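You operate a simulated robot arm through the tools that you are given. There is no shell and no other tool.

Carry out the task below with a simulated robot arm. There is one attempt and no reset: what you move stays moved.

Task
Test the checker box with the blue test piece from the drawer.
Fine: stand it in the loop, press the check button, wait for HOLD, put it back and close the drawer. Set down upright: what you pick out.

The check looks at the end state, three seconds after you hand in, the way a careful person would. Anything else that was tipped, shoved, dropped, spilled or broken makes it a failure.

Robot
A 7-joint arm with a two-finger parallel gripper, fixed in place. Base frame: the origin is on the floor under the middle of its stand, x ahead of it, y to its left, z up. Units: mm, rad, N and s.
It reaches about 910 mm from its shoulder. Its first joint turns from -2.897 to 2.897 rad. Payload 3.43 kg.
The tool frame sits at the grasp point between the pads (the TCP): z along the fingers, y along the line on which they close. The tips reach 30 mm beyond it. The gripper opens to 94 mm. The fingers are 28 mm wide and 10 mm thick; the gripper's body (50 by 96 mm) begins 55 mm behind the TCP.
Orientation is told as [roll, pitch, yaw] about the base's x, y, z axes, in that order, counted from this pose: with the fingers straight down and closing along the base's y, the tool's x points along the base's -x, its y along +y and its z along -z.

Tools
- The arm moves only by the tool drive_tool. Its argument "motion" is a list that holds one entry, the list of rows, each a list of 7 numbers: the shift along the tool's x, y, z in units of 300 mm (1.0 is 300 mm), then the turn, a rotation vector about the tool's x, y, z in units of 180 degrees (1.0 is 180 degrees), then the gripper command, from -1 (fully open) to 1 (shut), values between in proportion. In form: [[[x, y, z, wx, wy, wz, gripper], ...]]. A call has 1 to 20 rows; each row is the pose to reach, as a shift and turn from the pose commanded when the call began, along the tool's axes at that moment. A call with a number of a shift or a turn outside -1 to 1 is refused whole. Each row takes 0.2 s and may step no farther than 50 mm and 0.15 rad from the row before; otherwise, or with a gripper value out of range, the whole call is refused. Where a pose cannot be reached the arm comes as near as it can. A force on the tool above 40 N (or 10 N above the force at the start of the call, whichever is more), or a blocked arm, ends the call early, and 0.2 s more pass. Each finger travels about 45 mm/s and halts on what it meets, pressing with about 35 N; the grip force reading is that of the motor and also rises with nothing between the fingers. The clock runs only during rows and for 0.2 s after the last one: add rows that repeat a pose to give the fingers time. It gives the time, the measured TCP pose, the force on the tool (base axes), the opening and the grip force at its end, in the units of the frame above (readings bear some noise), with the torque about the TCP (base axes, N m) and any sound that the robot's microphone picked up.
- Cameras (640 x 400 px; columns grow to the right, rows downward): "scene" is fixed at [400.1, -649.3, 1308.9]; the picture's right is [0.97, -0.24, 0.00], its down [-0.08, -0.33, -0.94] and it looks along [0.22, 0.91, -0.34] (base axes); focal length 322 px, centre (320, 200). "wrist" rides on the gripper at [76, 14, -103] in the tool frame; the picture's right is [-0.18, 0.98, 0.00], its down [-0.75, -0.14, -0.64] and it looks along [-0.63, -0.12, 0.77] (tool axes); focal length 243 px, centre (320, 200). There is no depth. A picture from a camera that has moved, and an enlarged one, comes with that camera's place and axes in the base frame and with its lens.
- get_image(camera): a new picture of that camera. It takes no simulated time.
- slide_trunk(by): slides the trunk up (or, below 0, down) by that many mm; the arm rides with it, the base frame stays. It gives what a move gives, with no picture.
- enlarge(camera, box): a new picture of the part [left, top, right, bottom] of that camera's present view, enlarged. It takes no simulated time.
- job_done(): hands the job in; it is judged then, once.

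Places have to be worked out from the pictures, the camera data and where the tool is seen. Open the gripper and draw the arm clear of the work before you hand the job in, unless the task says otherwise.

The tools are called after "Call:" by a JSON object that holds its "api" and its "payload". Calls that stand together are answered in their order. drive_tool: Moves the arm, as the interface text tells. Its arguments: {"type":"object","properties":{"motion":{"type":"array"}},"required":["motion"]} The other tools are called the same way: slide_trunk (by) moves the trunk up or down; get_image (camera) takes a picture; enlarge (camera, box) takes an enlarged picture of a part of a camera's view; job_done () hands the job in.

At the start:

```text
clock: 0.0
ee_pos: [460.6, 268.5, 1131.5]
orientation: [-0.016, 0.051, 0.0]
contact_force: [0.0, 0.0, -0.2]
moment: [0.03, 0.02, 0.01]
gripper_width: 93.9
finger_force: 0.0
trunk travel left (down, up): [-400.0, 210.0]
```

scene: 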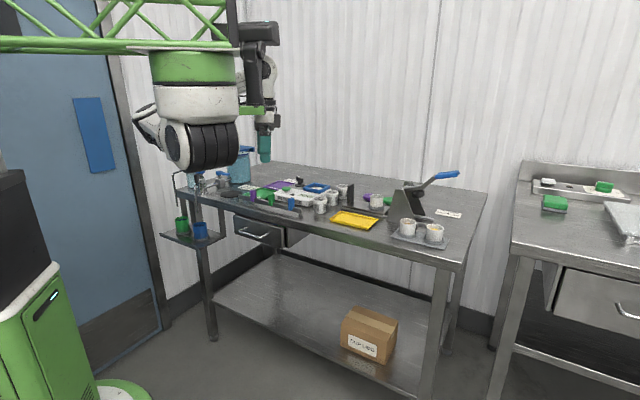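
wrist: 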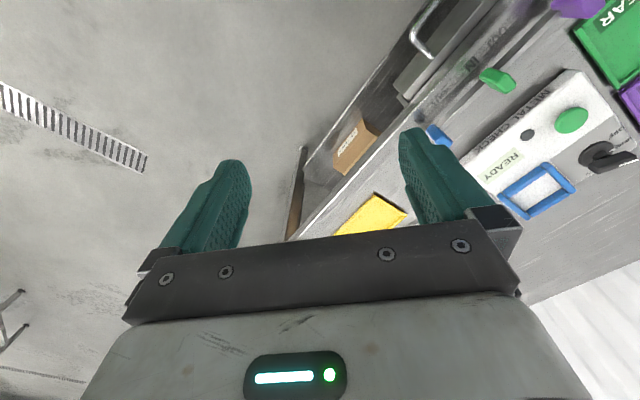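

I'll begin by looking closely at the scene to find the checker box, the drawer, and the test pieces.

Call:
{"api": "enlarge", "payload": {"camera": "scene", "box": [160, 140, 320, 240]}}

Call:
{"api": "enlarge", "payload": {"camera": "scene", "box": [300, 150, 480, 262]}}

Call:
{"api": "enlarge", "payload": {"camera": "wrist", "box": [380, 0, 640, 240]}}

```text
4.00 times, centred on (240, 190) of scene
camera zoom: at [400.1, -649.3, 1308.9], right [0.97, -0.24, 0.0], down [-0.08, -0.33, -0.94], along [0.22, 0.91, -0.34], focal length 1288 px, centre (640, 240)
```

zoom: 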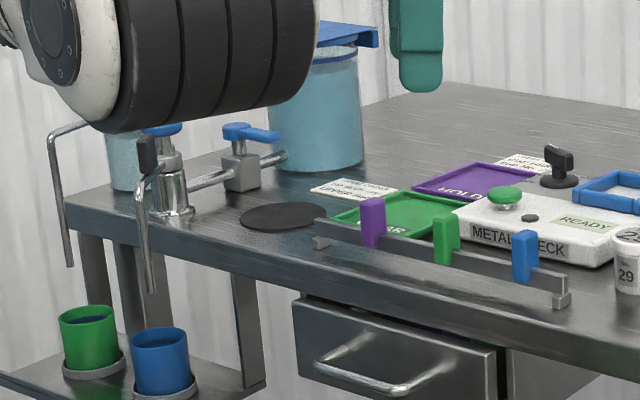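

```text
3.56 times, centred on (390, 206) of scene
camera zoom: at [400.1, -649.3, 1308.9], right [0.97, -0.24, 0.0], down [-0.08, -0.33, -0.94], along [0.22, 0.91, -0.34], focal length 1145 px, centre (71, 179)
```

zoom: 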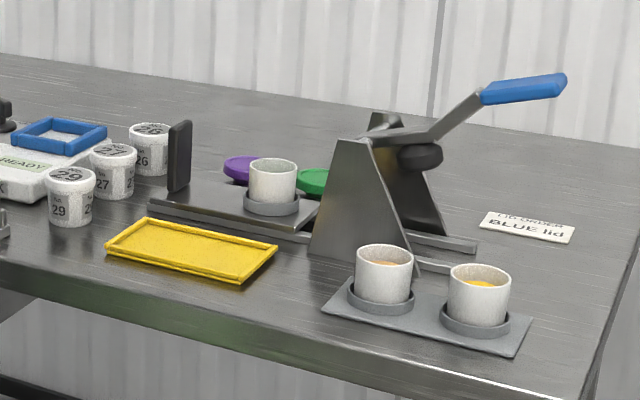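

```text
1.67 times, centred on (510, 120) of wrist
camera zoom: at [390.8, 285.2, 1237.8], right [0.18, 0.98, -0.02], down [0.79, -0.13, 0.6], along [0.59, -0.13, -0.8], focal length 404 px, centre (3, 333)
```

zoom: 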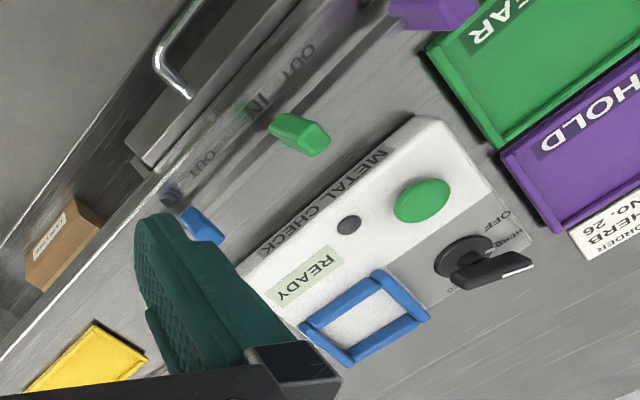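

The checker box, its green button, the blue loop and a drawer are visible. I'll zoom in on the labels and on the drawer before moving.

Call:
{"api": "enlarge", "payload": {"camera": "wrist", "box": [520, 60, 640, 135]}}

Call:
{"api": "enlarge", "payload": {"camera": "wrist", "box": [380, 0, 540, 100]}}

Call:
{"api": "enlarge", "payload": {"camera": "scene", "box": [230, 165, 340, 234]}}

Call:
{"api": "enlarge", "payload": {"camera": "scene", "box": [210, 200, 340, 281]}}

```text
5.33 times, centred on (580, 98) of wrist
camera zoom: at [390.8, 285.2, 1237.8], right [0.18, 0.98, -0.02], down [0.79, -0.13, 0.6], along [0.59, -0.13, -0.8], focal length 1294 px, centre (-1067, 747)
```

zoom: 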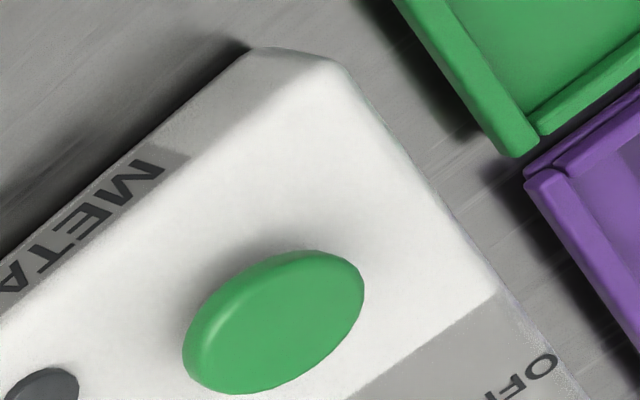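

```text
4.00 times, centred on (460, 50) of wrist
camera zoom: at [390.8, 285.2, 1237.8], right [0.18, 0.98, -0.02], down [0.79, -0.13, 0.6], along [0.59, -0.13, -0.8], focal length 970 px, centre (-240, 800)
```

zoom: 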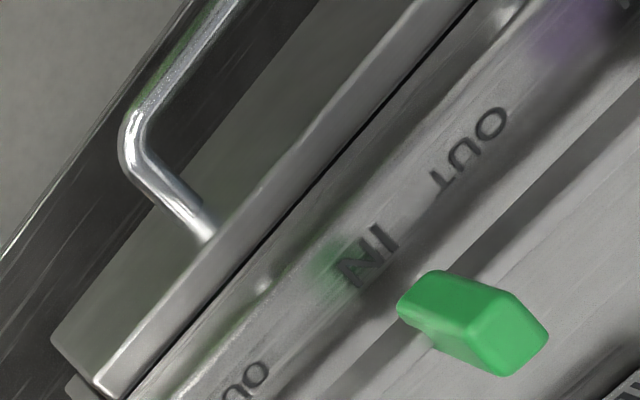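

```text
5.80 times, centred on (285, 200) of scene
camera zoom: at [400.1, -649.3, 1308.9], right [0.97, -0.24, 0.0], down [-0.08, -0.33, -0.94], along [0.22, 0.91, -0.34], focal length 1867 px, centre (523, 203)
```

zoom: 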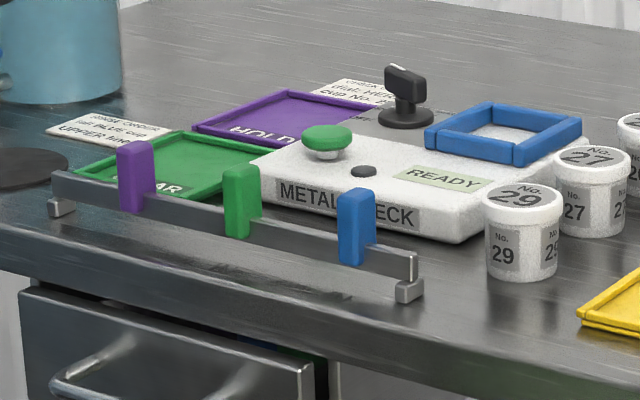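

```text
4.92 times, centred on (275, 240) of scene
camera zoom: at [400.1, -649.3, 1308.9], right [0.97, -0.24, 0.0], down [-0.08, -0.33, -0.94], along [0.22, 0.91, -0.34], focal length 1585 px, centre (542, 1)
```

zoom: 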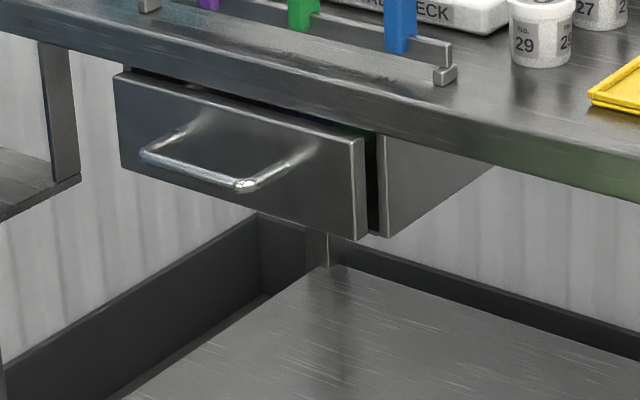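

The table is turned about 45° to the base, and the drawer handle lies near (400, 445, 791), with the drawer slightly ajar. I'll draw back a little and yaw the tool by 45° so the wrist camera faces the table.

Call:
{"api": "drive_tool", "payload": {"motion": [[[0.06, 0.01, -0.02, 0, 0, -0.04, -1], [0.12, 0.02, -0.04, 0, 0, -0.08, -1], [0.18, 0.03, -0.06, 0, 0, -0.12, -1], [0.24, 0.04, -0.08, 0, 0, -0.16, -1], [0.3, 0.05, -0.1, 0, 0, -0.2, -1], [0.36, 0.06, -0.12, 0, 0, -0.24, -1], [0.4, 0.06, -0.12, 0, 0, -0.25, -1]]]}}

Call:
{"api": "get_image", "payload": {"camera": "wrist"}}

Call:
{"api": "get_image", "payload": {"camera": "scene"}}

```text
clock: 1.6
ee_pos: [341.4, 286.5, 1173.9]
orientation: [0.025, 0.045, 0.788]
contact_force: [0.8, 0.1, 0.3]
moment: [0.03, 0.01, 0.02]
gripper_width: 94.1
finger_force: 0.0
trunk travel left (down, up): [-400.0, 210.0]
```

```text
taken
camera wrist: at [284.7, 245.2, 1279.7], right [-0.57, 0.82, 0.02], down [0.66, 0.44, 0.6], along [0.49, 0.35, -0.8], focal length 243 px, centre (320, 200)
```

wrist: 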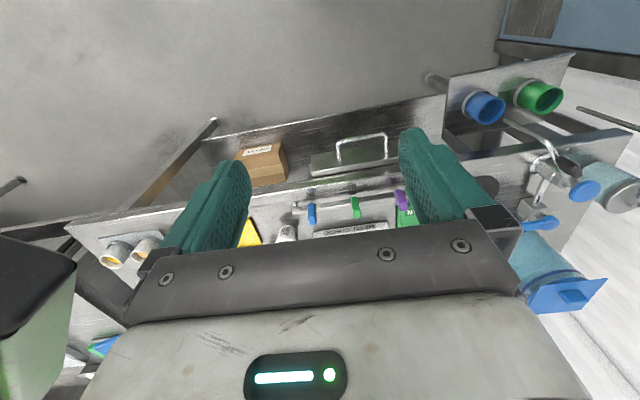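

```text
taken
```

scene: 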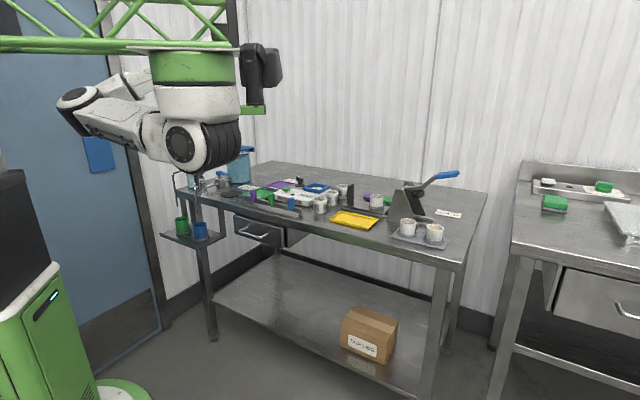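

The table is now seen squarely. I'll enlarge the drawer, the rail and the box from this view.

Call:
{"api": "enlarge", "payload": {"camera": "wrist", "box": [240, 110, 420, 240]}}

Call:
{"api": "enlarge", "payload": {"camera": "wrist", "box": [400, 60, 640, 210]}}

```text
3.08 times, centred on (330, 175) of wrist
camera zoom: at [284.7, 245.2, 1279.7], right [-0.57, 0.82, 0.02], down [0.66, 0.44, 0.6], along [0.49, 0.35, -0.8], focal length 746 px, centre (289, 277)
```

zoom: 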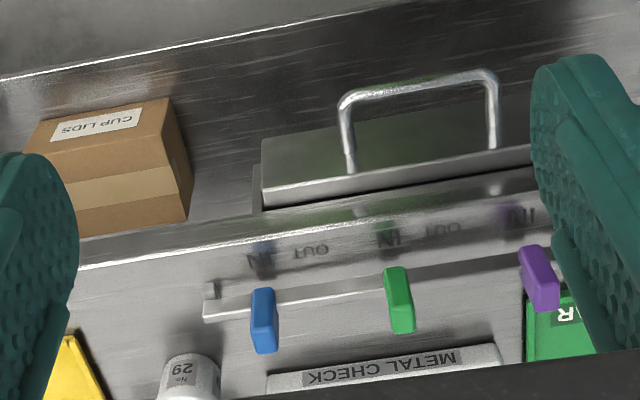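

```text
2.67 times, centred on (520, 135) of wrist
camera zoom: at [284.7, 245.2, 1279.7], right [-0.57, 0.82, 0.02], down [0.66, 0.44, 0.6], along [0.49, 0.35, -0.8], focal length 647 px, centre (-213, 373)
```

zoom: 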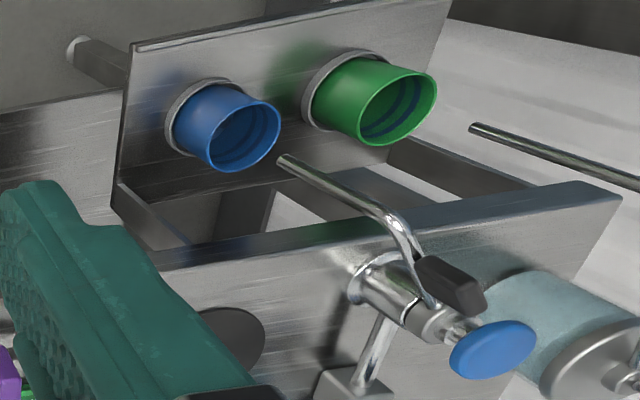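

From two views the handle bar runs from about (434, 406, 791) to (364, 479, 791) and stands some 45 mm off the drawer front. Next I'll move the camera over the checker box to look at its dial, loop and button.

Call:
{"api": "drive_tool", "payload": {"motion": [[[-0.12, 0.014, 0.01, 0, 0, 0, -1], [-0.24, 0.027, 0.02, 0, 0, 0, -1], [-0.36, 0.04, 0.03, 0, 0, 0, -1], [-0.48, 0.054, 0.04, 0, 0, 0, -1], [-0.6, 0.067, 0.05, 0, 0, 0, -1], [-0.72, 0.08, 0.06, 0, 0, 0, -1], [-0.84, 0.094, 0.07, 0, 0, 0, -1], [-0.95, 0.108, 0.08, 0, 0, 0, -1]]]}}

Call:
{"api": "get_image", "payload": {"camera": "wrist"}}

Call:
{"api": "get_image", "payload": {"camera": "scene"}}

```text
clock: 3.4
ee_pos: [520.2, 510.7, 1137.2]
orientation: [0.026, 0.046, 0.786]
contact_force: [0.1, 0.3, -0.3]
moment: [0.01, -0.03, 0.02]
gripper_width: 93.9
finger_force: 0.1
trunk travel left (down, up): [-400.0, 210.0]
```

```text
taken
camera wrist: at [462.6, 469.1, 1243.7], right [-0.56, 0.83, 0.02], down [0.66, 0.44, 0.6], along [0.49, 0.35, -0.8], focal length 243 px, centre (320, 200)
```

wrist: 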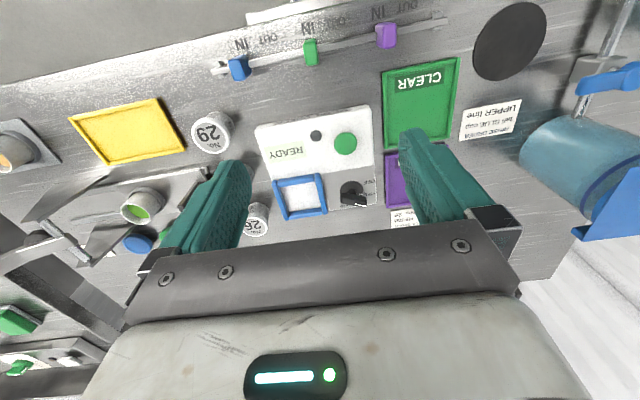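

```text
taken
```

scene: 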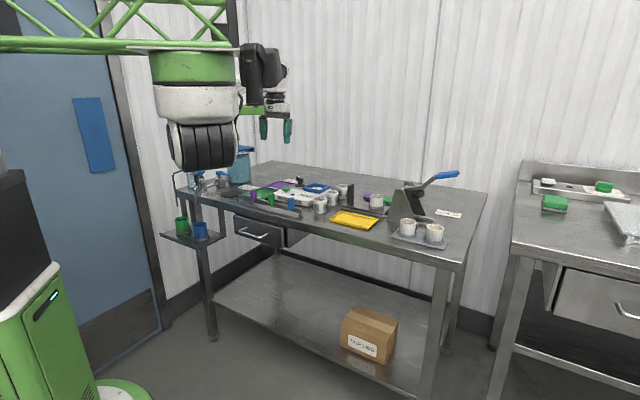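

Call:
{"api": "enlarge", "payload": {"camera": "wrist", "box": [240, 90, 410, 230]}}

Call:
{"api": "enlarge", "payload": {"camera": "wrist", "box": [200, 0, 460, 130]}}

```text
2.86 times, centred on (325, 160) of wrist
camera zoom: at [462.6, 469.1, 1243.7], right [-0.56, 0.83, 0.02], down [0.66, 0.44, 0.6], along [0.49, 0.35, -0.8], focal length 693 px, centre (306, 314)
```

zoom: 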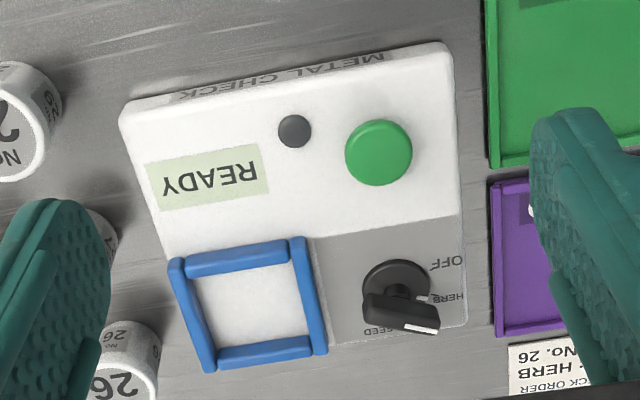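

```text
2.46 times, centred on (330, 65) of wrist
camera zoom: at [462.6, 469.1, 1243.7], right [-0.56, 0.83, 0.02], down [0.66, 0.44, 0.6], along [0.49, 0.35, -0.8], focal length 597 px, centre (295, 532)
```

zoom: 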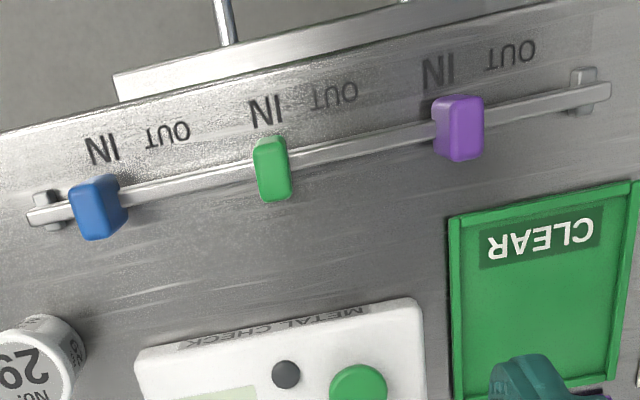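

Dial shows OFF/HERB/SEED, display shows READY, loop centre is about (690, 591), button about (560, 589, top 909). Now I back off from the table and turn the hand to point horizontally at the drawer, with the fingers closing vertically.

Call:
{"api": "drive_tool", "payload": {"motion": [[[0.13, 0, 0, 0, 0, 0, -1], [0.26, 0, 0, 0, 0, 0, -1], [0.39, 0, 0, 0, 0, 0, -1], [0.52, 0, 0, 0, 0, 0, -1], [0.65, 0, 0, 0, 0, 0, -1], [0.78, 0, 0, 0, 0, 0, -1], [0.9, 0, 0, 0, 0, 0, -1]]]}}

Call:
{"api": "drive_tool", "payload": {"motion": [[[0, 0, 0.03, 0.025, -0.025, -0.025, -1], [0, 0, 0.06, 0.05, -0.05, -0.05, -1], [0, 0, 0.09, 0.075, -0.075, -0.075, -1], [0, 0, 0.12, 0.1, -0.1, -0.1, -1], [0, 0, 0.15, 0.125, -0.125, -0.125, -1], [0, 0, 0.18, 0.15, -0.15, -0.15, -1], [0, 0, 0.21, 0.175, -0.175, -0.175, -1], [0, 0, 0.24, 0.2, -0.2, -0.2, -1]]]}}

Call:
{"api": "get_image", "payload": {"camera": "scene"}}

```text
clock: 5.0
ee_pos: [328.3, 320.5, 1150.3]
orientation: [0.025, 0.046, 0.787]
contact_force: [-0.3, 0.7, -0.5]
moment: [-0.01, 0.01, 0.03]
gripper_width: 94.1
finger_force: 0.0
trunk travel left (down, up): [-400.0, 210.0]
```

```text
clock: 6.8
ee_pos: [325.3, 319.9, 1076.3]
orientation: [-0.768, -0.326, 1.589]
contact_force: [-0.6, -1.2, -0.2]
moment: [-0.02, -0.01, -0.02]
gripper_width: 94.1
finger_force: 0.1
trunk travel left (down, up): [-400.0, 210.0]
```

```text
taken
```

scene: 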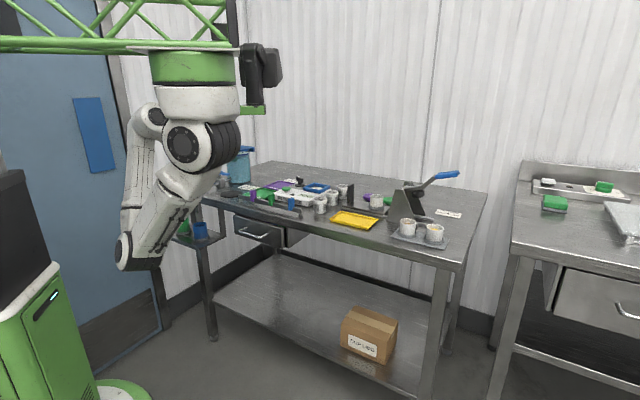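

The hand is turning as intended. I'll zoom in on the arm to check its configuration before going on.

Call:
{"api": "enlarge", "payload": {"camera": "scene", "box": [80, 40, 300, 280]}}

Call:
{"api": "get_image", "payload": {"camera": "wrist"}}

```text
1.67 times, centred on (190, 160) of scene
camera zoom: at [400.1, -649.3, 1308.9], right [0.97, -0.24, 0.0], down [-0.08, -0.33, -0.94], along [0.22, 0.91, -0.34], focal length 537 px, centre (537, 267)
```

zoom: 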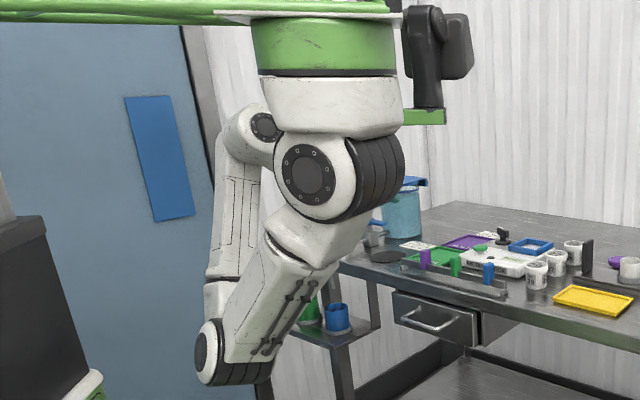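

```text
taken
camera wrist: at [246.8, 225.9, 1113.4], right [-0.71, 0.38, -0.59], down [-0.36, 0.53, 0.77], along [0.6, 0.76, -0.24], focal length 243 px, centre (320, 200)
```

wrist: 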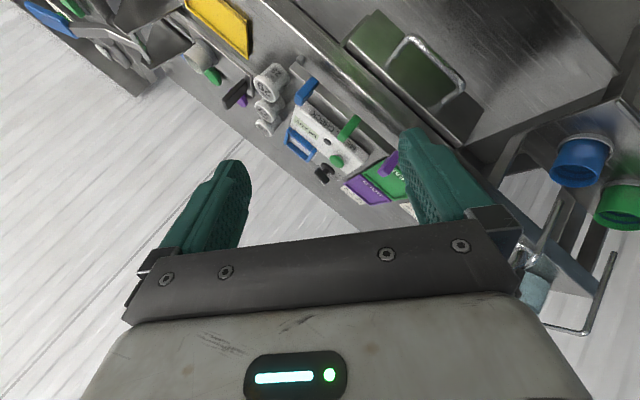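

Upper arm hangs down with the elbow in free space in front of the table, so this is fine. I'll finish the turn so that the fingers point horizontally at the drawer.

Call:
{"api": "drive_tool", "payload": {"motion": [[[0, 0, 0, 0.025, -0.025, -0.025, -1], [0, 0, 0, 0.05, -0.05, -0.05, -1], [0, 0, 0, 0.075, -0.075, -0.075, -1], [0, 0, 0, 0.1, -0.1, -0.1, -1], [0, 0, 0, 0.125, -0.125, -0.125, -1], [0, 0, 0, 0.15, -0.15, -0.15, -1], [0, 0, 0, 0.175, -0.175, -0.175, -1], [0, 0, 0, 0.185, -0.185, -0.185, -1]]]}}

Call:
{"api": "get_image", "payload": {"camera": "scene"}}

Call:
{"api": "get_image", "payload": {"camera": "wrist"}}

```text
clock: 8.6
ee_pos: [325.1, 320.2, 1077.7]
orientation: [-1.525, -0.023, 2.357]
contact_force: [-0.3, 0.1, 0.3]
moment: [-0.01, 0.0, 0.01]
gripper_width: 94.1
finger_force: 0.1
trunk travel left (down, up): [-400.0, 210.0]
```

```text
taken
```

scene: 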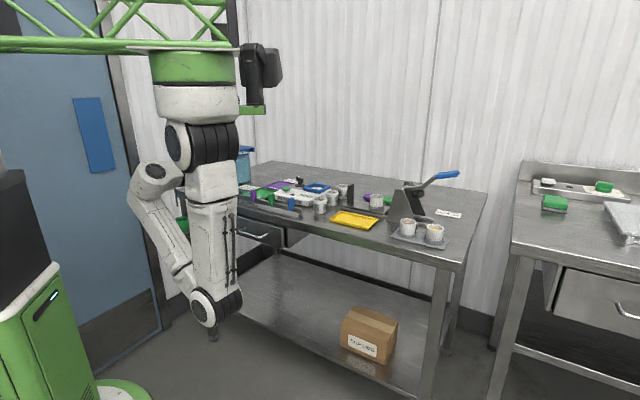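

```text
taken
camera wrist: at [307.3, 193.7, 1066.2], right [-0.18, 0.12, -0.98], down [-0.98, 0.08, 0.19], along [0.1, 0.99, 0.1], focal length 243 px, centre (320, 200)
```

wrist: 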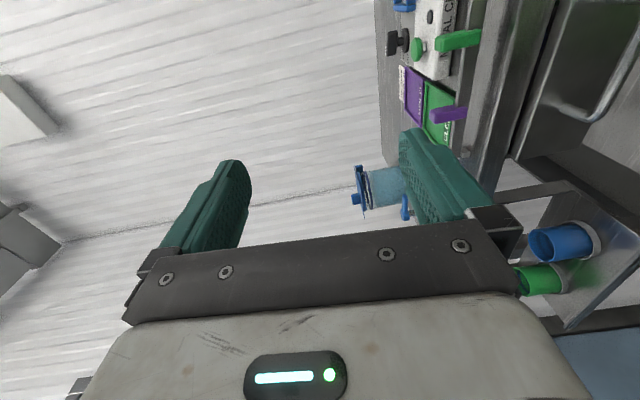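

The hand now points horizontally along (0.705, 0.707). The arm fold is comfortable, so I'll lower the trunk to bring the hand to handle height in front of the drawer.

Call:
{"api": "slide_trunk", "payload": {"by": -286}}

Call:
{"api": "get_image", "payload": {"camera": "scene"}}

Call:
{"api": "get_image", "payload": {"camera": "wrist"}}

```text
clock: 11.5
ee_pos: [326.7, 319.9, 791.7]
orientation: [-1.522, -0.026, 2.357]
contact_force: [0.7, 0.4, 0.4]
moment: [-0.01, 0.01, 0.0]
gripper_width: 94.1
finger_force: 0.2
trunk travel left (down, up): [-114.0, 496.0]
```

```text
taken
```

scene: 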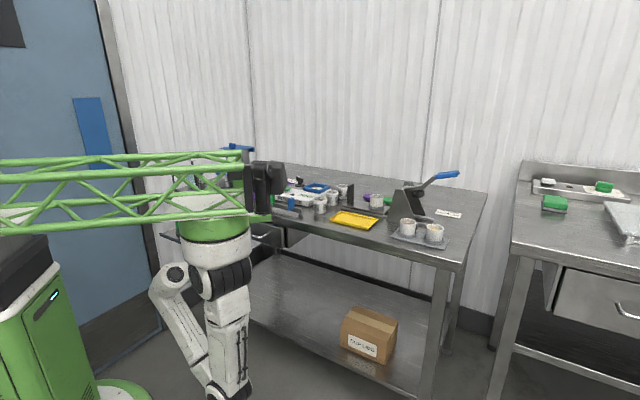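

```text
taken
camera wrist: at [309.6, 194.7, 781.5], right [-0.18, 0.11, -0.98], down [-0.98, 0.08, 0.19], along [0.1, 0.99, 0.1], focal length 243 px, centre (320, 200)
```

wrist: 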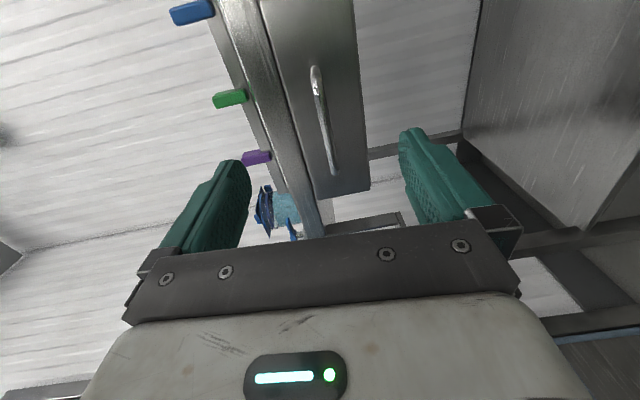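

The bar reads at about z 786 and its middle about 25 mm to the −e1 side of my approach line. I'll half-close the gripper, shift sideways, and advance until the bar is just past the grasp point.

Call:
{"api": "drive_tool", "payload": {"motion": [[[-0.04, 0.01, 0.0, 0, 0, 0, 0.0], [-0.083, 0.017, 0.05, 0, 0, 0, 0.0], [-0.083, 0.017, 0.13, 0, 0, 0, 0.0], [-0.083, 0.017, 0.2, 0, 0, 0, 0.0], [-0.083, 0.017, 0.25, 0, 0, 0, 0.0], [-0.083, 0.017, 0.3, 0, 0, 0, 0.0]]]}}

Call:
{"api": "get_image", "payload": {"camera": "wrist"}}

```text
clock: 12.9
ee_pos: [373.5, 403.0, 782.0]
orientation: [-1.523, -0.027, 2.356]
contact_force: [-1.1, -0.3, 0.5]
moment: [-0.06, 0.03, -0.05]
gripper_width: 47.0
finger_force: 0.1
trunk travel left (down, up): [-114.0, 496.0]
```

```text
taken
camera wrist: at [355.3, 275.9, 771.2], right [-0.18, 0.11, -0.98], down [-0.98, 0.08, 0.19], along [0.1, 0.99, 0.1], focal length 243 px, centre (320, 200)
```

wrist: 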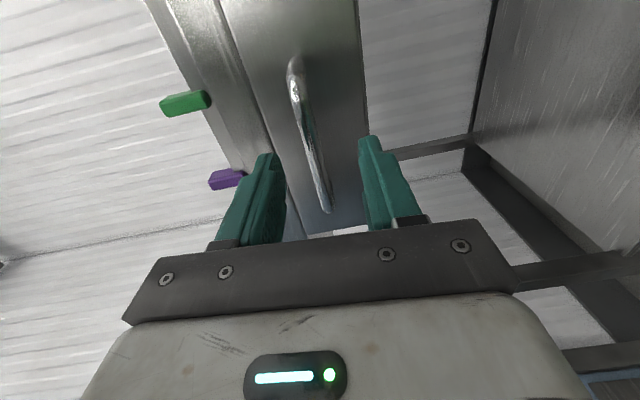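

The bar is centred ahead: about 46 mm forward and 4 mm up from the grasp line. I'll advance 38 mm and close on it.

Call:
{"api": "drive_tool", "payload": {"motion": [[[0, -0.013, 0.065, 0, 0, 0, 0.0], [0, -0.013, 0.127, 0, 0, 0, 0.0], [0, -0.013, 0.127, 0, 0, 0, 0.3], [0, -0.013, 0.127, 0, 0, 0, 0.6], [0, -0.013, 0.127, 0, 0, 0, 0.9], [0, -0.013, 0.127, 0, 0, 0, 1.0], [0, -0.013, 0.127, 0, 0, 0, 1.0]]]}}

Call:
{"api": "get_image", "payload": {"camera": "wrist"}}

```text
clock: 14.5
ee_pos: [400.3, 427.9, 785.6]
orientation: [-1.524, -0.027, 2.355]
contact_force: [4.8, -3.8, 12.2]
moment: [-0.89, -0.93, 0.75]
gripper_width: 12.2
finger_force: 45.4
trunk travel left (down, up): [-114.0, 496.0]
```

```text
taken
camera wrist: at [382.0, 302.6, 774.3], right [-0.18, 0.12, -0.98], down [-0.98, 0.08, 0.19], along [0.1, 0.99, 0.1], focal length 243 px, centre (320, 200)
```

wrist: 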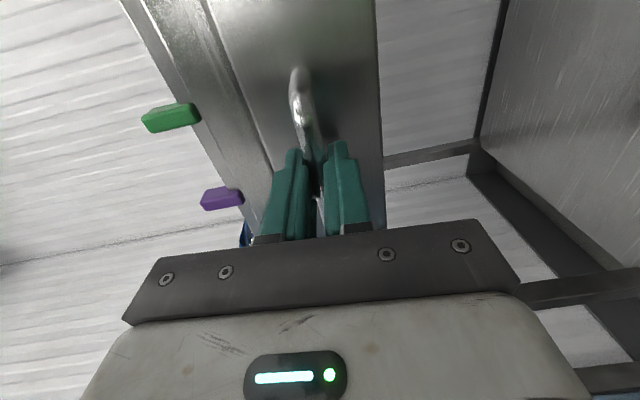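

The bar is held at 12.2 mm opening. I'll pull straight back a first 40 mm, gently, and watch the forces.

Call:
{"api": "drive_tool", "payload": {"motion": [[[0, -0.003, -0.02, 0, 0, 0, 1.0], [-0.0005, -0.003, -0.05, 0, 0, 0, 1.0], [-0.001, -0.002, -0.08, 0, 0, 0, 1.0], [-0.0015, -0.001, -0.11, 0, 0, 0, 1.0], [-0.0019, -0.001, -0.1332, 0, 0, 0, 1.0]]]}}

Call:
{"api": "get_image", "payload": {"camera": "wrist"}}

```text
clock: 15.7
ee_pos: [371.4, 400.8, 785.0]
orientation: [-1.519, -0.026, 2.353]
contact_force: [14.4, -14.9, -2.3]
moment: [-0.94, -0.82, 0.6]
gripper_width: 12.2
finger_force: 45.1
trunk travel left (down, up): [-114.0, 496.0]
```

```text
taken
camera wrist: at [353.3, 274.3, 774.7], right [-0.18, 0.11, -0.98], down [-0.98, 0.08, 0.19], along [0.1, 0.99, 0.1], focal length 243 px, centre (320, 200)
```

wrist: 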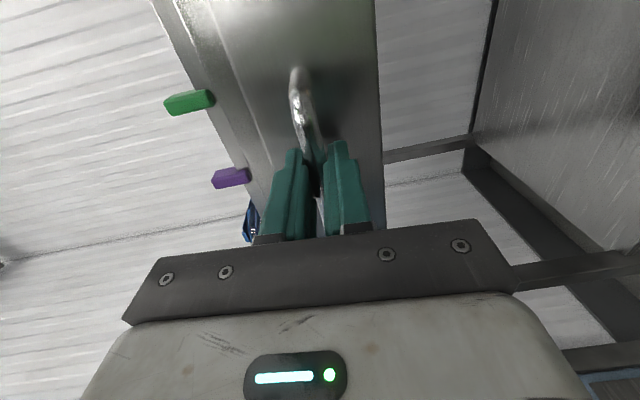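

The drawer follows, but there's about 20 N sideways, so the drawer axis is nearer 45°. I'll ease 3 mm toward +e1 and keep pulling along the corrected direction.

Call:
{"api": "drive_tool", "payload": {"motion": [[[0.008, 0.0, -0.01, 0, 0, 0, 1.0], [0.01, 0.001, -0.05, 0, 0, 0, 1.0], [0.011, 0.003, -0.1, 0, 0, 0, 1.0], [0.012, 0.006, -0.15, 0, 0, 0, 1.0], [0.013, 0.008, -0.2, 0, 0, 0, 1.0]]]}}

Call:
{"api": "get_image", "payload": {"camera": "wrist"}}

```text
clock: 16.9
ee_pos: [329.3, 355.7, 784.3]
orientation: [-1.522, -0.026, 2.364]
contact_force: [-17.8, 20.4, -5.7]
moment: [-0.94, -0.81, 0.68]
gripper_width: 12.2
finger_force: 45.0
trunk travel left (down, up): [-114.0, 496.0]
```

```text
taken
camera wrist: at [312.0, 230.6, 774.6], right [-0.18, 0.11, -0.98], down [-0.98, 0.07, 0.19], along [0.09, 0.99, 0.1], focal length 243 px, centre (320, 200)
```

wrist: 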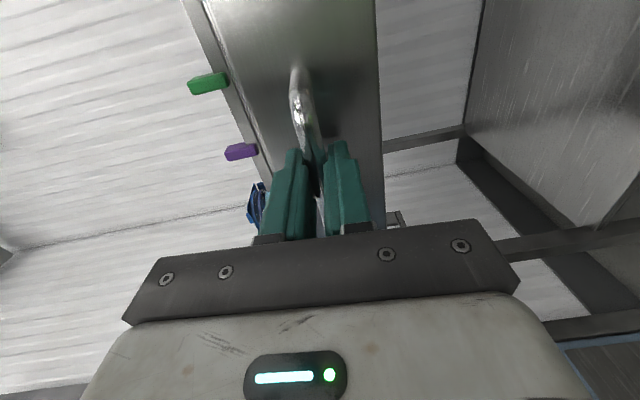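

About 100 mm open now; sideways force has flipped, so I'll take back 2 mm and continue the pull another 90 mm along the tool axis.

Call:
{"api": "drive_tool", "payload": {"motion": [[[-0.0075, 0.0, -0.01, 0, 0, 0, 1.0], [-0.0075, 0.001, -0.05, 0, 0, 0, 1.0], [-0.0075, 0.003, -0.1, 0, 0, 0, 1.0], [-0.0075, 0.006, -0.15, 0, 0, 0, 1.0], [-0.0075, 0.008, -0.2, 0, 0, 0, 1.0], [-0.0075, 0.01, -0.25, 0, 0, 0, 1.0], [-0.0075, 0.012, -0.3, 0, 0, 0, 1.0]]]}}

Call:
{"api": "get_image", "payload": {"camera": "wrist"}}

Call:
{"api": "get_image", "payload": {"camera": "scene"}}

```text
clock: 18.5
ee_pos: [261.4, 292.4, 789.2]
orientation: [-1.53, -0.03, 2.363]
contact_force: [-1.3, -0.2, 2.8]
moment: [-0.08, 0.11, -0.01]
gripper_width: 0.2
finger_force: 33.1
trunk travel left (down, up): [-114.0, 496.0]
```

```text
taken
camera wrist: at [245.1, 165.4, 777.0], right [-0.18, 0.12, -0.98], down [-0.98, 0.07, 0.19], along [0.09, 0.99, 0.11], focal length 243 px, centre (320, 200)
```

wrist: 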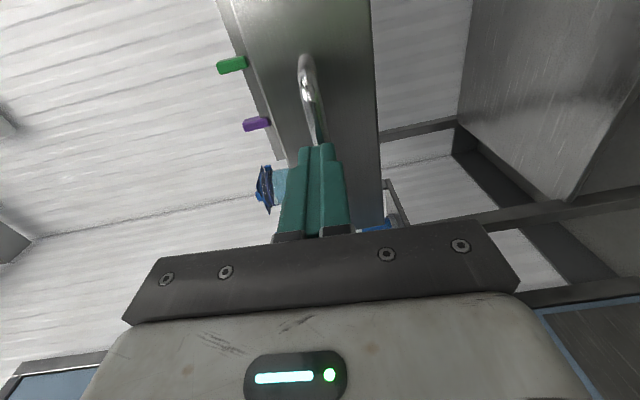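

```text
taken
```

scene: 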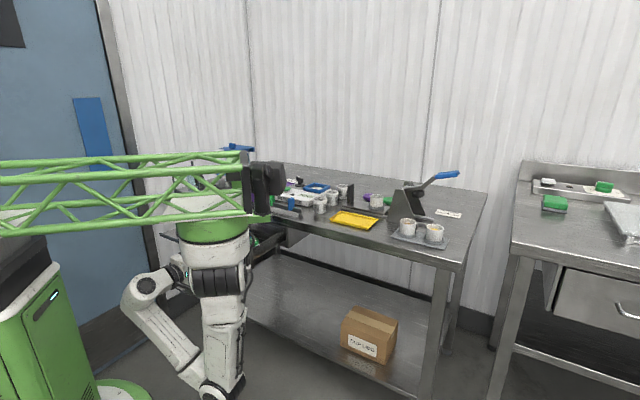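

The fingers slipped off at what is probably the drawer's end stop. I'll back off slightly and raise the trunk to look into the drawer from above.

Call:
{"api": "drive_tool", "payload": {"motion": [[[0, 0, -0.06, 0, 0, 0, 0.6], [0, 0, -0.1, 0, 0, 0, 0.2]]]}}

Call:
{"api": "slide_trunk", "payload": {"by": 330}}

Call:
{"api": "get_image", "payload": {"camera": "scene"}}

```text
clock: 19.1
ee_pos: [242.2, 270.5, 790.2]
orientation: [-1.526, -0.026, 2.355]
contact_force: [0.6, -0.3, 0.0]
moment: [0.01, -0.02, -0.03]
gripper_width: 37.4
finger_force: 0.0
trunk travel left (down, up): [-114.0, 496.0]
```

```text
clock: 22.3
ee_pos: [244.0, 271.6, 1120.5]
orientation: [-1.524, -0.027, 2.358]
contact_force: [0.1, 0.3, 0.3]
moment: [0.0, -0.04, 0.0]
gripper_width: 37.6
finger_force: 0.1
trunk travel left (down, up): [-444.0, 166.0]
```

```text
taken
```

scene: 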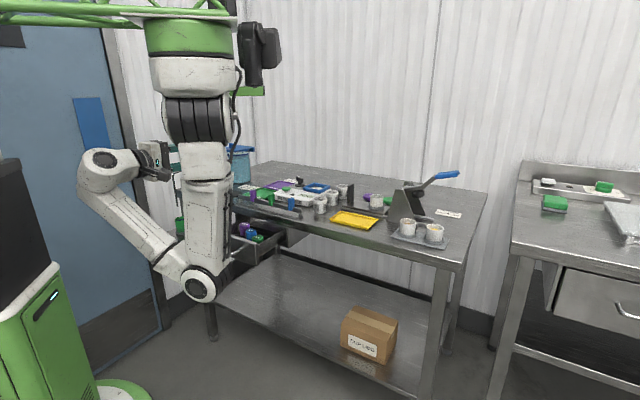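

The drawer is open, with purple, blue and green items inside. I'll zoom in.

Call:
{"api": "enlarge", "payload": {"camera": "scene", "box": [215, 205, 315, 275]}}

Call:
{"api": "get_image", "payload": {"camera": "wrist"}}

```text
5.71 times, centred on (265, 240) of scene
camera zoom: at [400.1, -649.3, 1308.9], right [0.97, -0.24, 0.0], down [-0.08, -0.33, -0.94], along [0.22, 0.91, -0.34], focal length 1840 px, centre (634, -29)
```

zoom: 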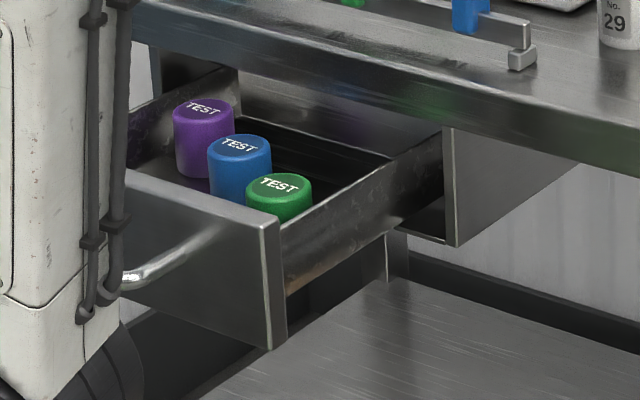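

```text
taken
camera wrist: at [225.1, 145.7, 1108.3], right [-0.18, 0.12, -0.98], down [-0.98, 0.08, 0.19], along [0.1, 0.99, 0.1], focal length 243 px, centre (320, 200)
```

wrist: 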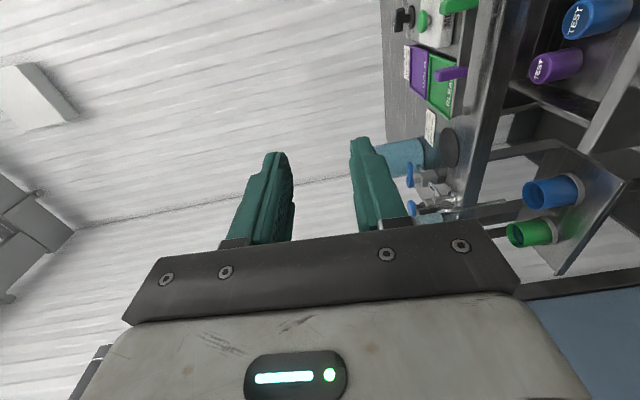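

Three upright cylinders marked TEST stand in the drawer, blue in the middle. I'll turn the hand to point down again with fingers closing front-to-back, and move above the drawer.

Call:
{"api": "drive_tool", "payload": {"motion": [[[0.01, 0.02, 0.05, -0.045, 0, 0, -1], [0.03, 0.04, 0.1, -0.09, 0, 0, -1], [0.045, 0.06, 0.15, -0.135, 0, 0, -1], [0.06, 0.08, 0.2, -0.18, 0, 0, -1], [0.075, 0.1, 0.25, -0.225, 0, 0, -1], [0.09, 0.11, 0.3, -0.27, 0, 0, -1], [0.105, 0.12, 0.35, -0.315, 0, 0, -1], [0.12, 0.13, 0.4, -0.36, 0, 0, -1], [0.135, 0.14, 0.45, -0.405, 0, 0, -1], [0.15, 0.15, 0.5, -0.45, 0, 0, -1], [0.165, 0.16, 0.55, -0.49, 0, 0, -1], [0.165, 0.16, 0.585, -0.5, 0, 0, -1]]]}}

Call:
{"api": "get_image", "payload": {"camera": "wrist"}}

Call:
{"api": "get_image", "payload": {"camera": "scene"}}

```text
clock: 24.9
ee_pos: [400.3, 360.3, 1062.4]
orientation: [0.046, -0.026, 2.356]
contact_force: [-1.3, 0.4, -0.2]
moment: [0.04, -0.02, 0.01]
gripper_width: 94.0
finger_force: 0.1
trunk travel left (down, up): [-444.0, 166.0]
```

```text
taken
camera wrist: at [450.6, 298.2, 1163.7], right [-0.82, -0.57, 0.05], down [-0.4, 0.64, 0.65], along [-0.4, 0.52, -0.76], focal length 243 px, centre (320, 200)
```

wrist: 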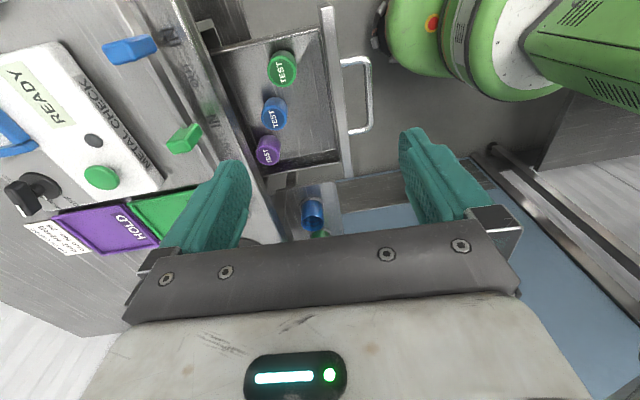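

```text
taken
```

scene: 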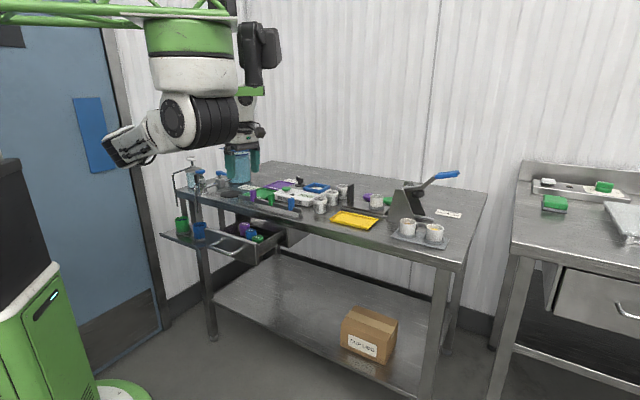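

Call:
{"api": "enlarge", "payload": {"camera": "wrist", "box": [190, 0, 390, 200]}}

Call:
{"api": "enlarge", "payload": {"camera": "scene", "box": [210, 200, 310, 270]}}

```text
2.00 times, centred on (290, 100) of wrist
camera zoom: at [450.6, 298.2, 1163.7], right [-0.82, -0.57, 0.05], down [-0.4, 0.64, 0.65], along [-0.4, 0.52, -0.76], focal length 485 px, centre (380, 400)
```

zoom: 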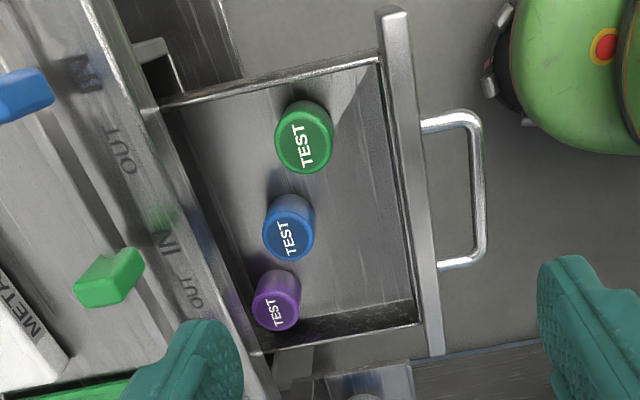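

```text
5.71 times, centred on (260, 235) of scene
camera zoom: at [400.1, -649.3, 1308.9], right [0.97, -0.24, 0.0], down [-0.08, -0.33, -0.94], along [0.22, 0.91, -0.34], focal length 1840 px, centre (663, 0)
```

zoom: 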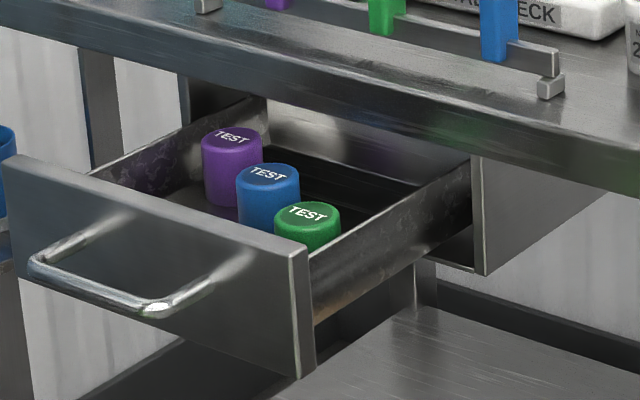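

The blue piece's top is at about (409, 446, 805), 40 mm across, with neighbours 65 mm away and the table edge about 26 mm behind its centre. I'll turn the hand 90° so that the fingers close along the table front, and hover above the blue piece.

Call:
{"api": "drive_tool", "payload": {"motion": [[[-0.015, -0.02, 0.015, 0, 0, 0.045, -0.2], [-0.03, -0.04, 0.03, 0, 0, 0.09, -0.2], [-0.045, -0.06, 0.045, 0, 0, 0.135, -0.2], [-0.06, -0.08, 0.06, 0, 0, 0.18, -0.2], [-0.075, -0.1, 0.075, 0, 0, 0.225, -0.2], [-0.09, -0.12, 0.09, 0, 0, 0.27, -0.2], [-0.105, -0.14, 0.105, 0, 0, 0.315, -0.2], [-0.12, -0.16, 0.12, 0, 0, 0.36, -0.2], [-0.135, -0.18, 0.135, 0, 0, 0.405, -0.2], [-0.15, -0.2, 0.15, 0, 0, 0.45, -0.2], [-0.165, -0.22, 0.165, 0, 0, 0.49, -0.2], [-0.178, -0.229, 0.18, 0, 0, 0.5, -0.2]]]}}

Call:
{"api": "get_image", "payload": {"camera": "wrist"}}

Call:
{"api": "get_image", "payload": {"camera": "scene"}}

```text
clock: 27.5
ee_pos: [407.4, 445.8, 1006.4]
orientation: [0.027, 0.046, 0.784]
contact_force: [0.0, -0.4, 0.7]
moment: [-0.03, 0.01, 0.0]
gripper_width: 56.4
finger_force: 0.0
trunk travel left (down, up): [-444.0, 166.0]
```

```text
taken
camera wrist: at [349.8, 404.1, 1113.2], right [-0.56, 0.83, 0.02], down [0.67, 0.44, 0.6], along [0.49, 0.35, -0.8], focal length 243 px, centre (320, 200)
```

wrist: 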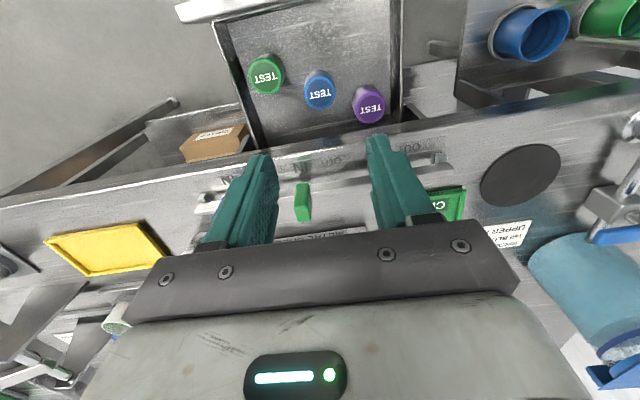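

```text
taken
```

scene: 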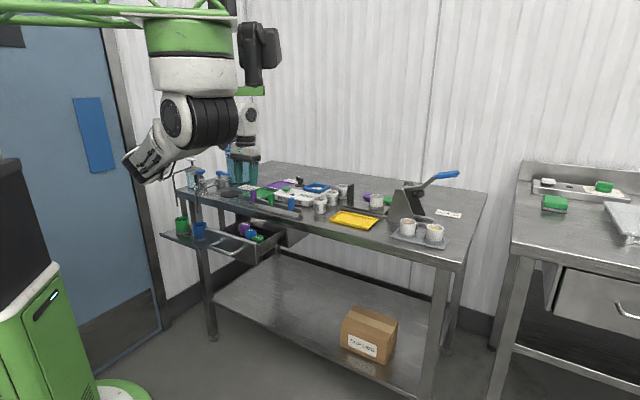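

Call:
{"api": "enlarge", "payload": {"camera": "wrist", "box": [220, 20, 420, 180]}}

```text
2.50 times, centred on (320, 100) of wrist
camera zoom: at [349.8, 404.1, 1113.2], right [-0.56, 0.83, 0.02], down [0.67, 0.44, 0.6], along [0.49, 0.35, -0.8], focal length 606 px, centre (320, 450)
```

zoom: 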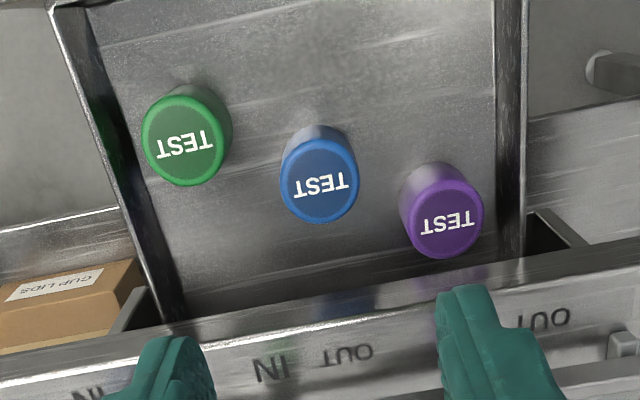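

Blue's centre is now at about (407, 450), the table edge is further back than I thought (50 mm behind it), and neighbours are 64 mm away. I'll level the tool, yaw 12° to widen the clearance to the neighbours, set the opening to 50 mm, and come down to z 900.

Call:
{"api": "drive_tool", "payload": {"motion": [[[-0.008, 0.0, 0.08, 0.003, -0.005, -0.022, -0.064], [-0.016, 0.0, 0.16, 0.006, -0.01, -0.044, -0.064], [-0.0247, 0.001, 0.25, 0.0086, -0.0146, -0.0667, -0.064], [-0.0247, 0.001, 0.353, 0.0086, -0.0146, -0.0667, -0.064], [-0.0247, 0.001, 0.353, 0.0086, -0.0146, -0.0667, -0.064]]]}}

Call:
{"api": "get_image", "payload": {"camera": "wrist"}}

Call:
{"api": "enlarge", "payload": {"camera": "wrist", "box": [220, 20, 420, 180]}}

```text
clock: 28.7
ee_pos: [407.7, 449.1, 899.6]
orientation: [0.003, -0.005, 0.993]
contact_force: [-1.1, -0.2, -0.1]
moment: [0.01, 0.02, 0.02]
gripper_width: 50.1
finger_force: 0.0
trunk travel left (down, up): [-444.0, 166.0]
```

```text
taken
camera wrist: at [354.5, 393.6, 1002.6], right [-0.72, 0.69, 0.0], down [0.53, 0.55, 0.64], along [0.44, 0.47, -0.77], focal length 243 px, centre (320, 200)
```

wrist: 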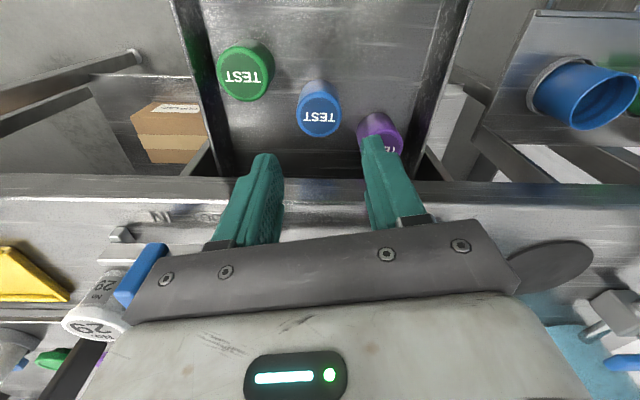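

```text
2.50 times, centred on (320, 100) of wrist
camera zoom: at [354.5, 393.6, 1002.6], right [-0.72, 0.69, 0.0], down [0.53, 0.55, 0.64], along [0.44, 0.47, -0.77], focal length 606 px, centre (320, 450)
```

zoom: 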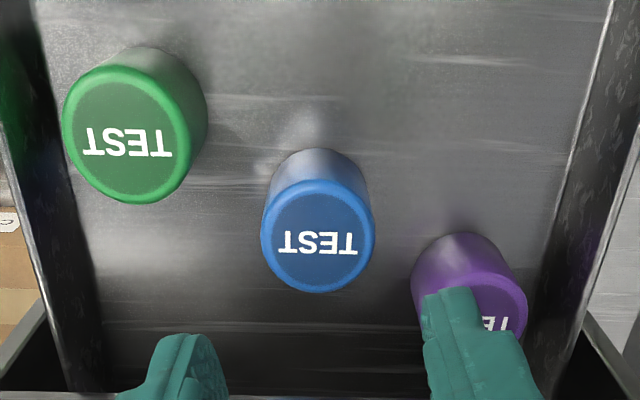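

Tool axis (407.7, 449.1) lines up with the blue piece (about 407.6, 449.6, top ≈ 800). I'll descend straight to z 803 with the fingers 50 mm apart.

Call:
{"api": "drive_tool", "payload": {"motion": [[[0, 0, 0.08, 0, 0, 0, -0.064], [0, 0, 0.16, 0, 0, 0, -0.064], [0, 0, 0.23, 0, 0, 0, -0.064], [0, 0, 0.29, 0, 0, 0, -0.064], [0, 0, 0.322, 0, 0, 0, -0.064]]]}}

Call:
{"api": "get_image", "payload": {"camera": "wrist"}}

Call:
{"api": "enlarge", "payload": {"camera": "scene", "box": [210, 180, 310, 260]}}

```text
clock: 29.9
ee_pos: [406.8, 450.3, 804.0]
orientation: [0.003, -0.002, 0.997]
contact_force: [-0.7, 0.4, -0.8]
moment: [0.03, 0.0, 0.03]
gripper_width: 50.2
finger_force: 0.0
trunk travel left (down, up): [-444.0, 166.0]
```

```text
taken
camera wrist: at [354.9, 394.5, 906.3], right [-0.72, 0.69, 0.0], down [0.53, 0.55, 0.64], along [0.44, 0.47, -0.77], focal length 243 px, centre (320, 200)
```

wrist: 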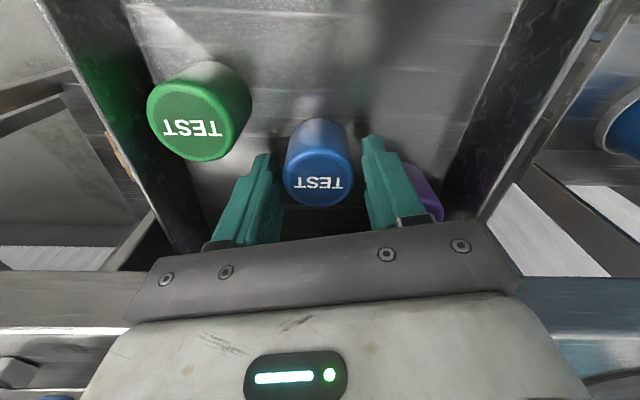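

```text
5.00 times, centred on (260, 220) of scene
camera zoom: at [400.1, -649.3, 1308.9], right [0.97, -0.24, 0.0], down [-0.08, -0.33, -0.94], along [0.22, 0.91, -0.34], focal length 1610 px, centre (620, 100)
```

zoom: 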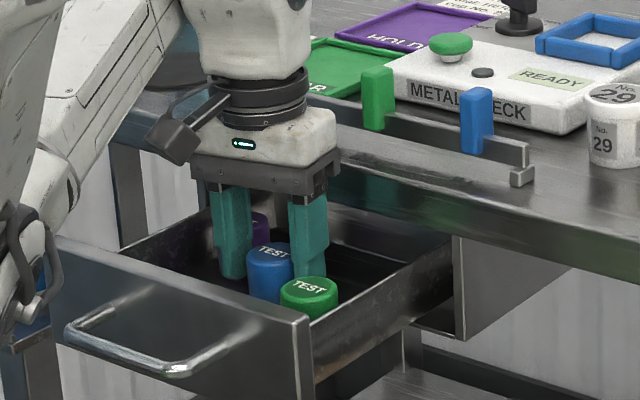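

The blue piece stands centred between the fingers, and nothing else is touched. Closing on it now.

Call:
{"api": "drive_tool", "payload": {"motion": [[[0, 0, 0, 0, 0, 0, 0.2], [0, 0, 0, 0, 0, 0, 0.5], [0, 0, 0, 0, 0, 0, 1.0], [0, 0, 0, 0, 0, 0, 1.0]]]}}

Call:
{"api": "get_image", "payload": {"camera": "wrist"}}

```text
clock: 30.9
ee_pos: [407.1, 449.9, 804.2]
orientation: [0.003, -0.004, 0.995]
contact_force: [-0.3, 0.2, 0.3]
moment: [0.02, -0.02, 0.01]
gripper_width: 37.6
finger_force: 34.2
trunk travel left (down, up): [-444.0, 166.0]
```

```text
taken
camera wrist: at [355.0, 394.5, 906.6], right [-0.72, 0.69, 0.0], down [0.53, 0.55, 0.64], along [0.44, 0.47, -0.77], focal length 243 px, centre (320, 200)
```

wrist: 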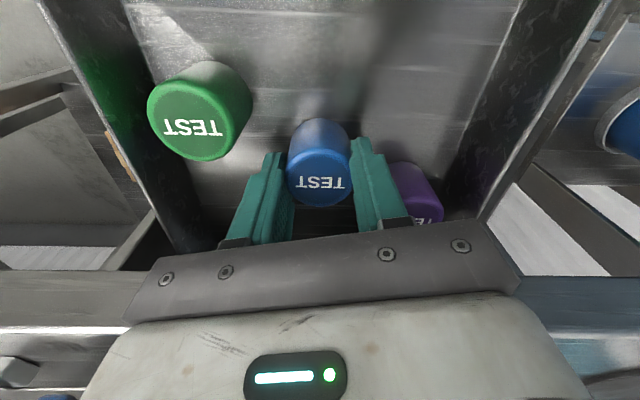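

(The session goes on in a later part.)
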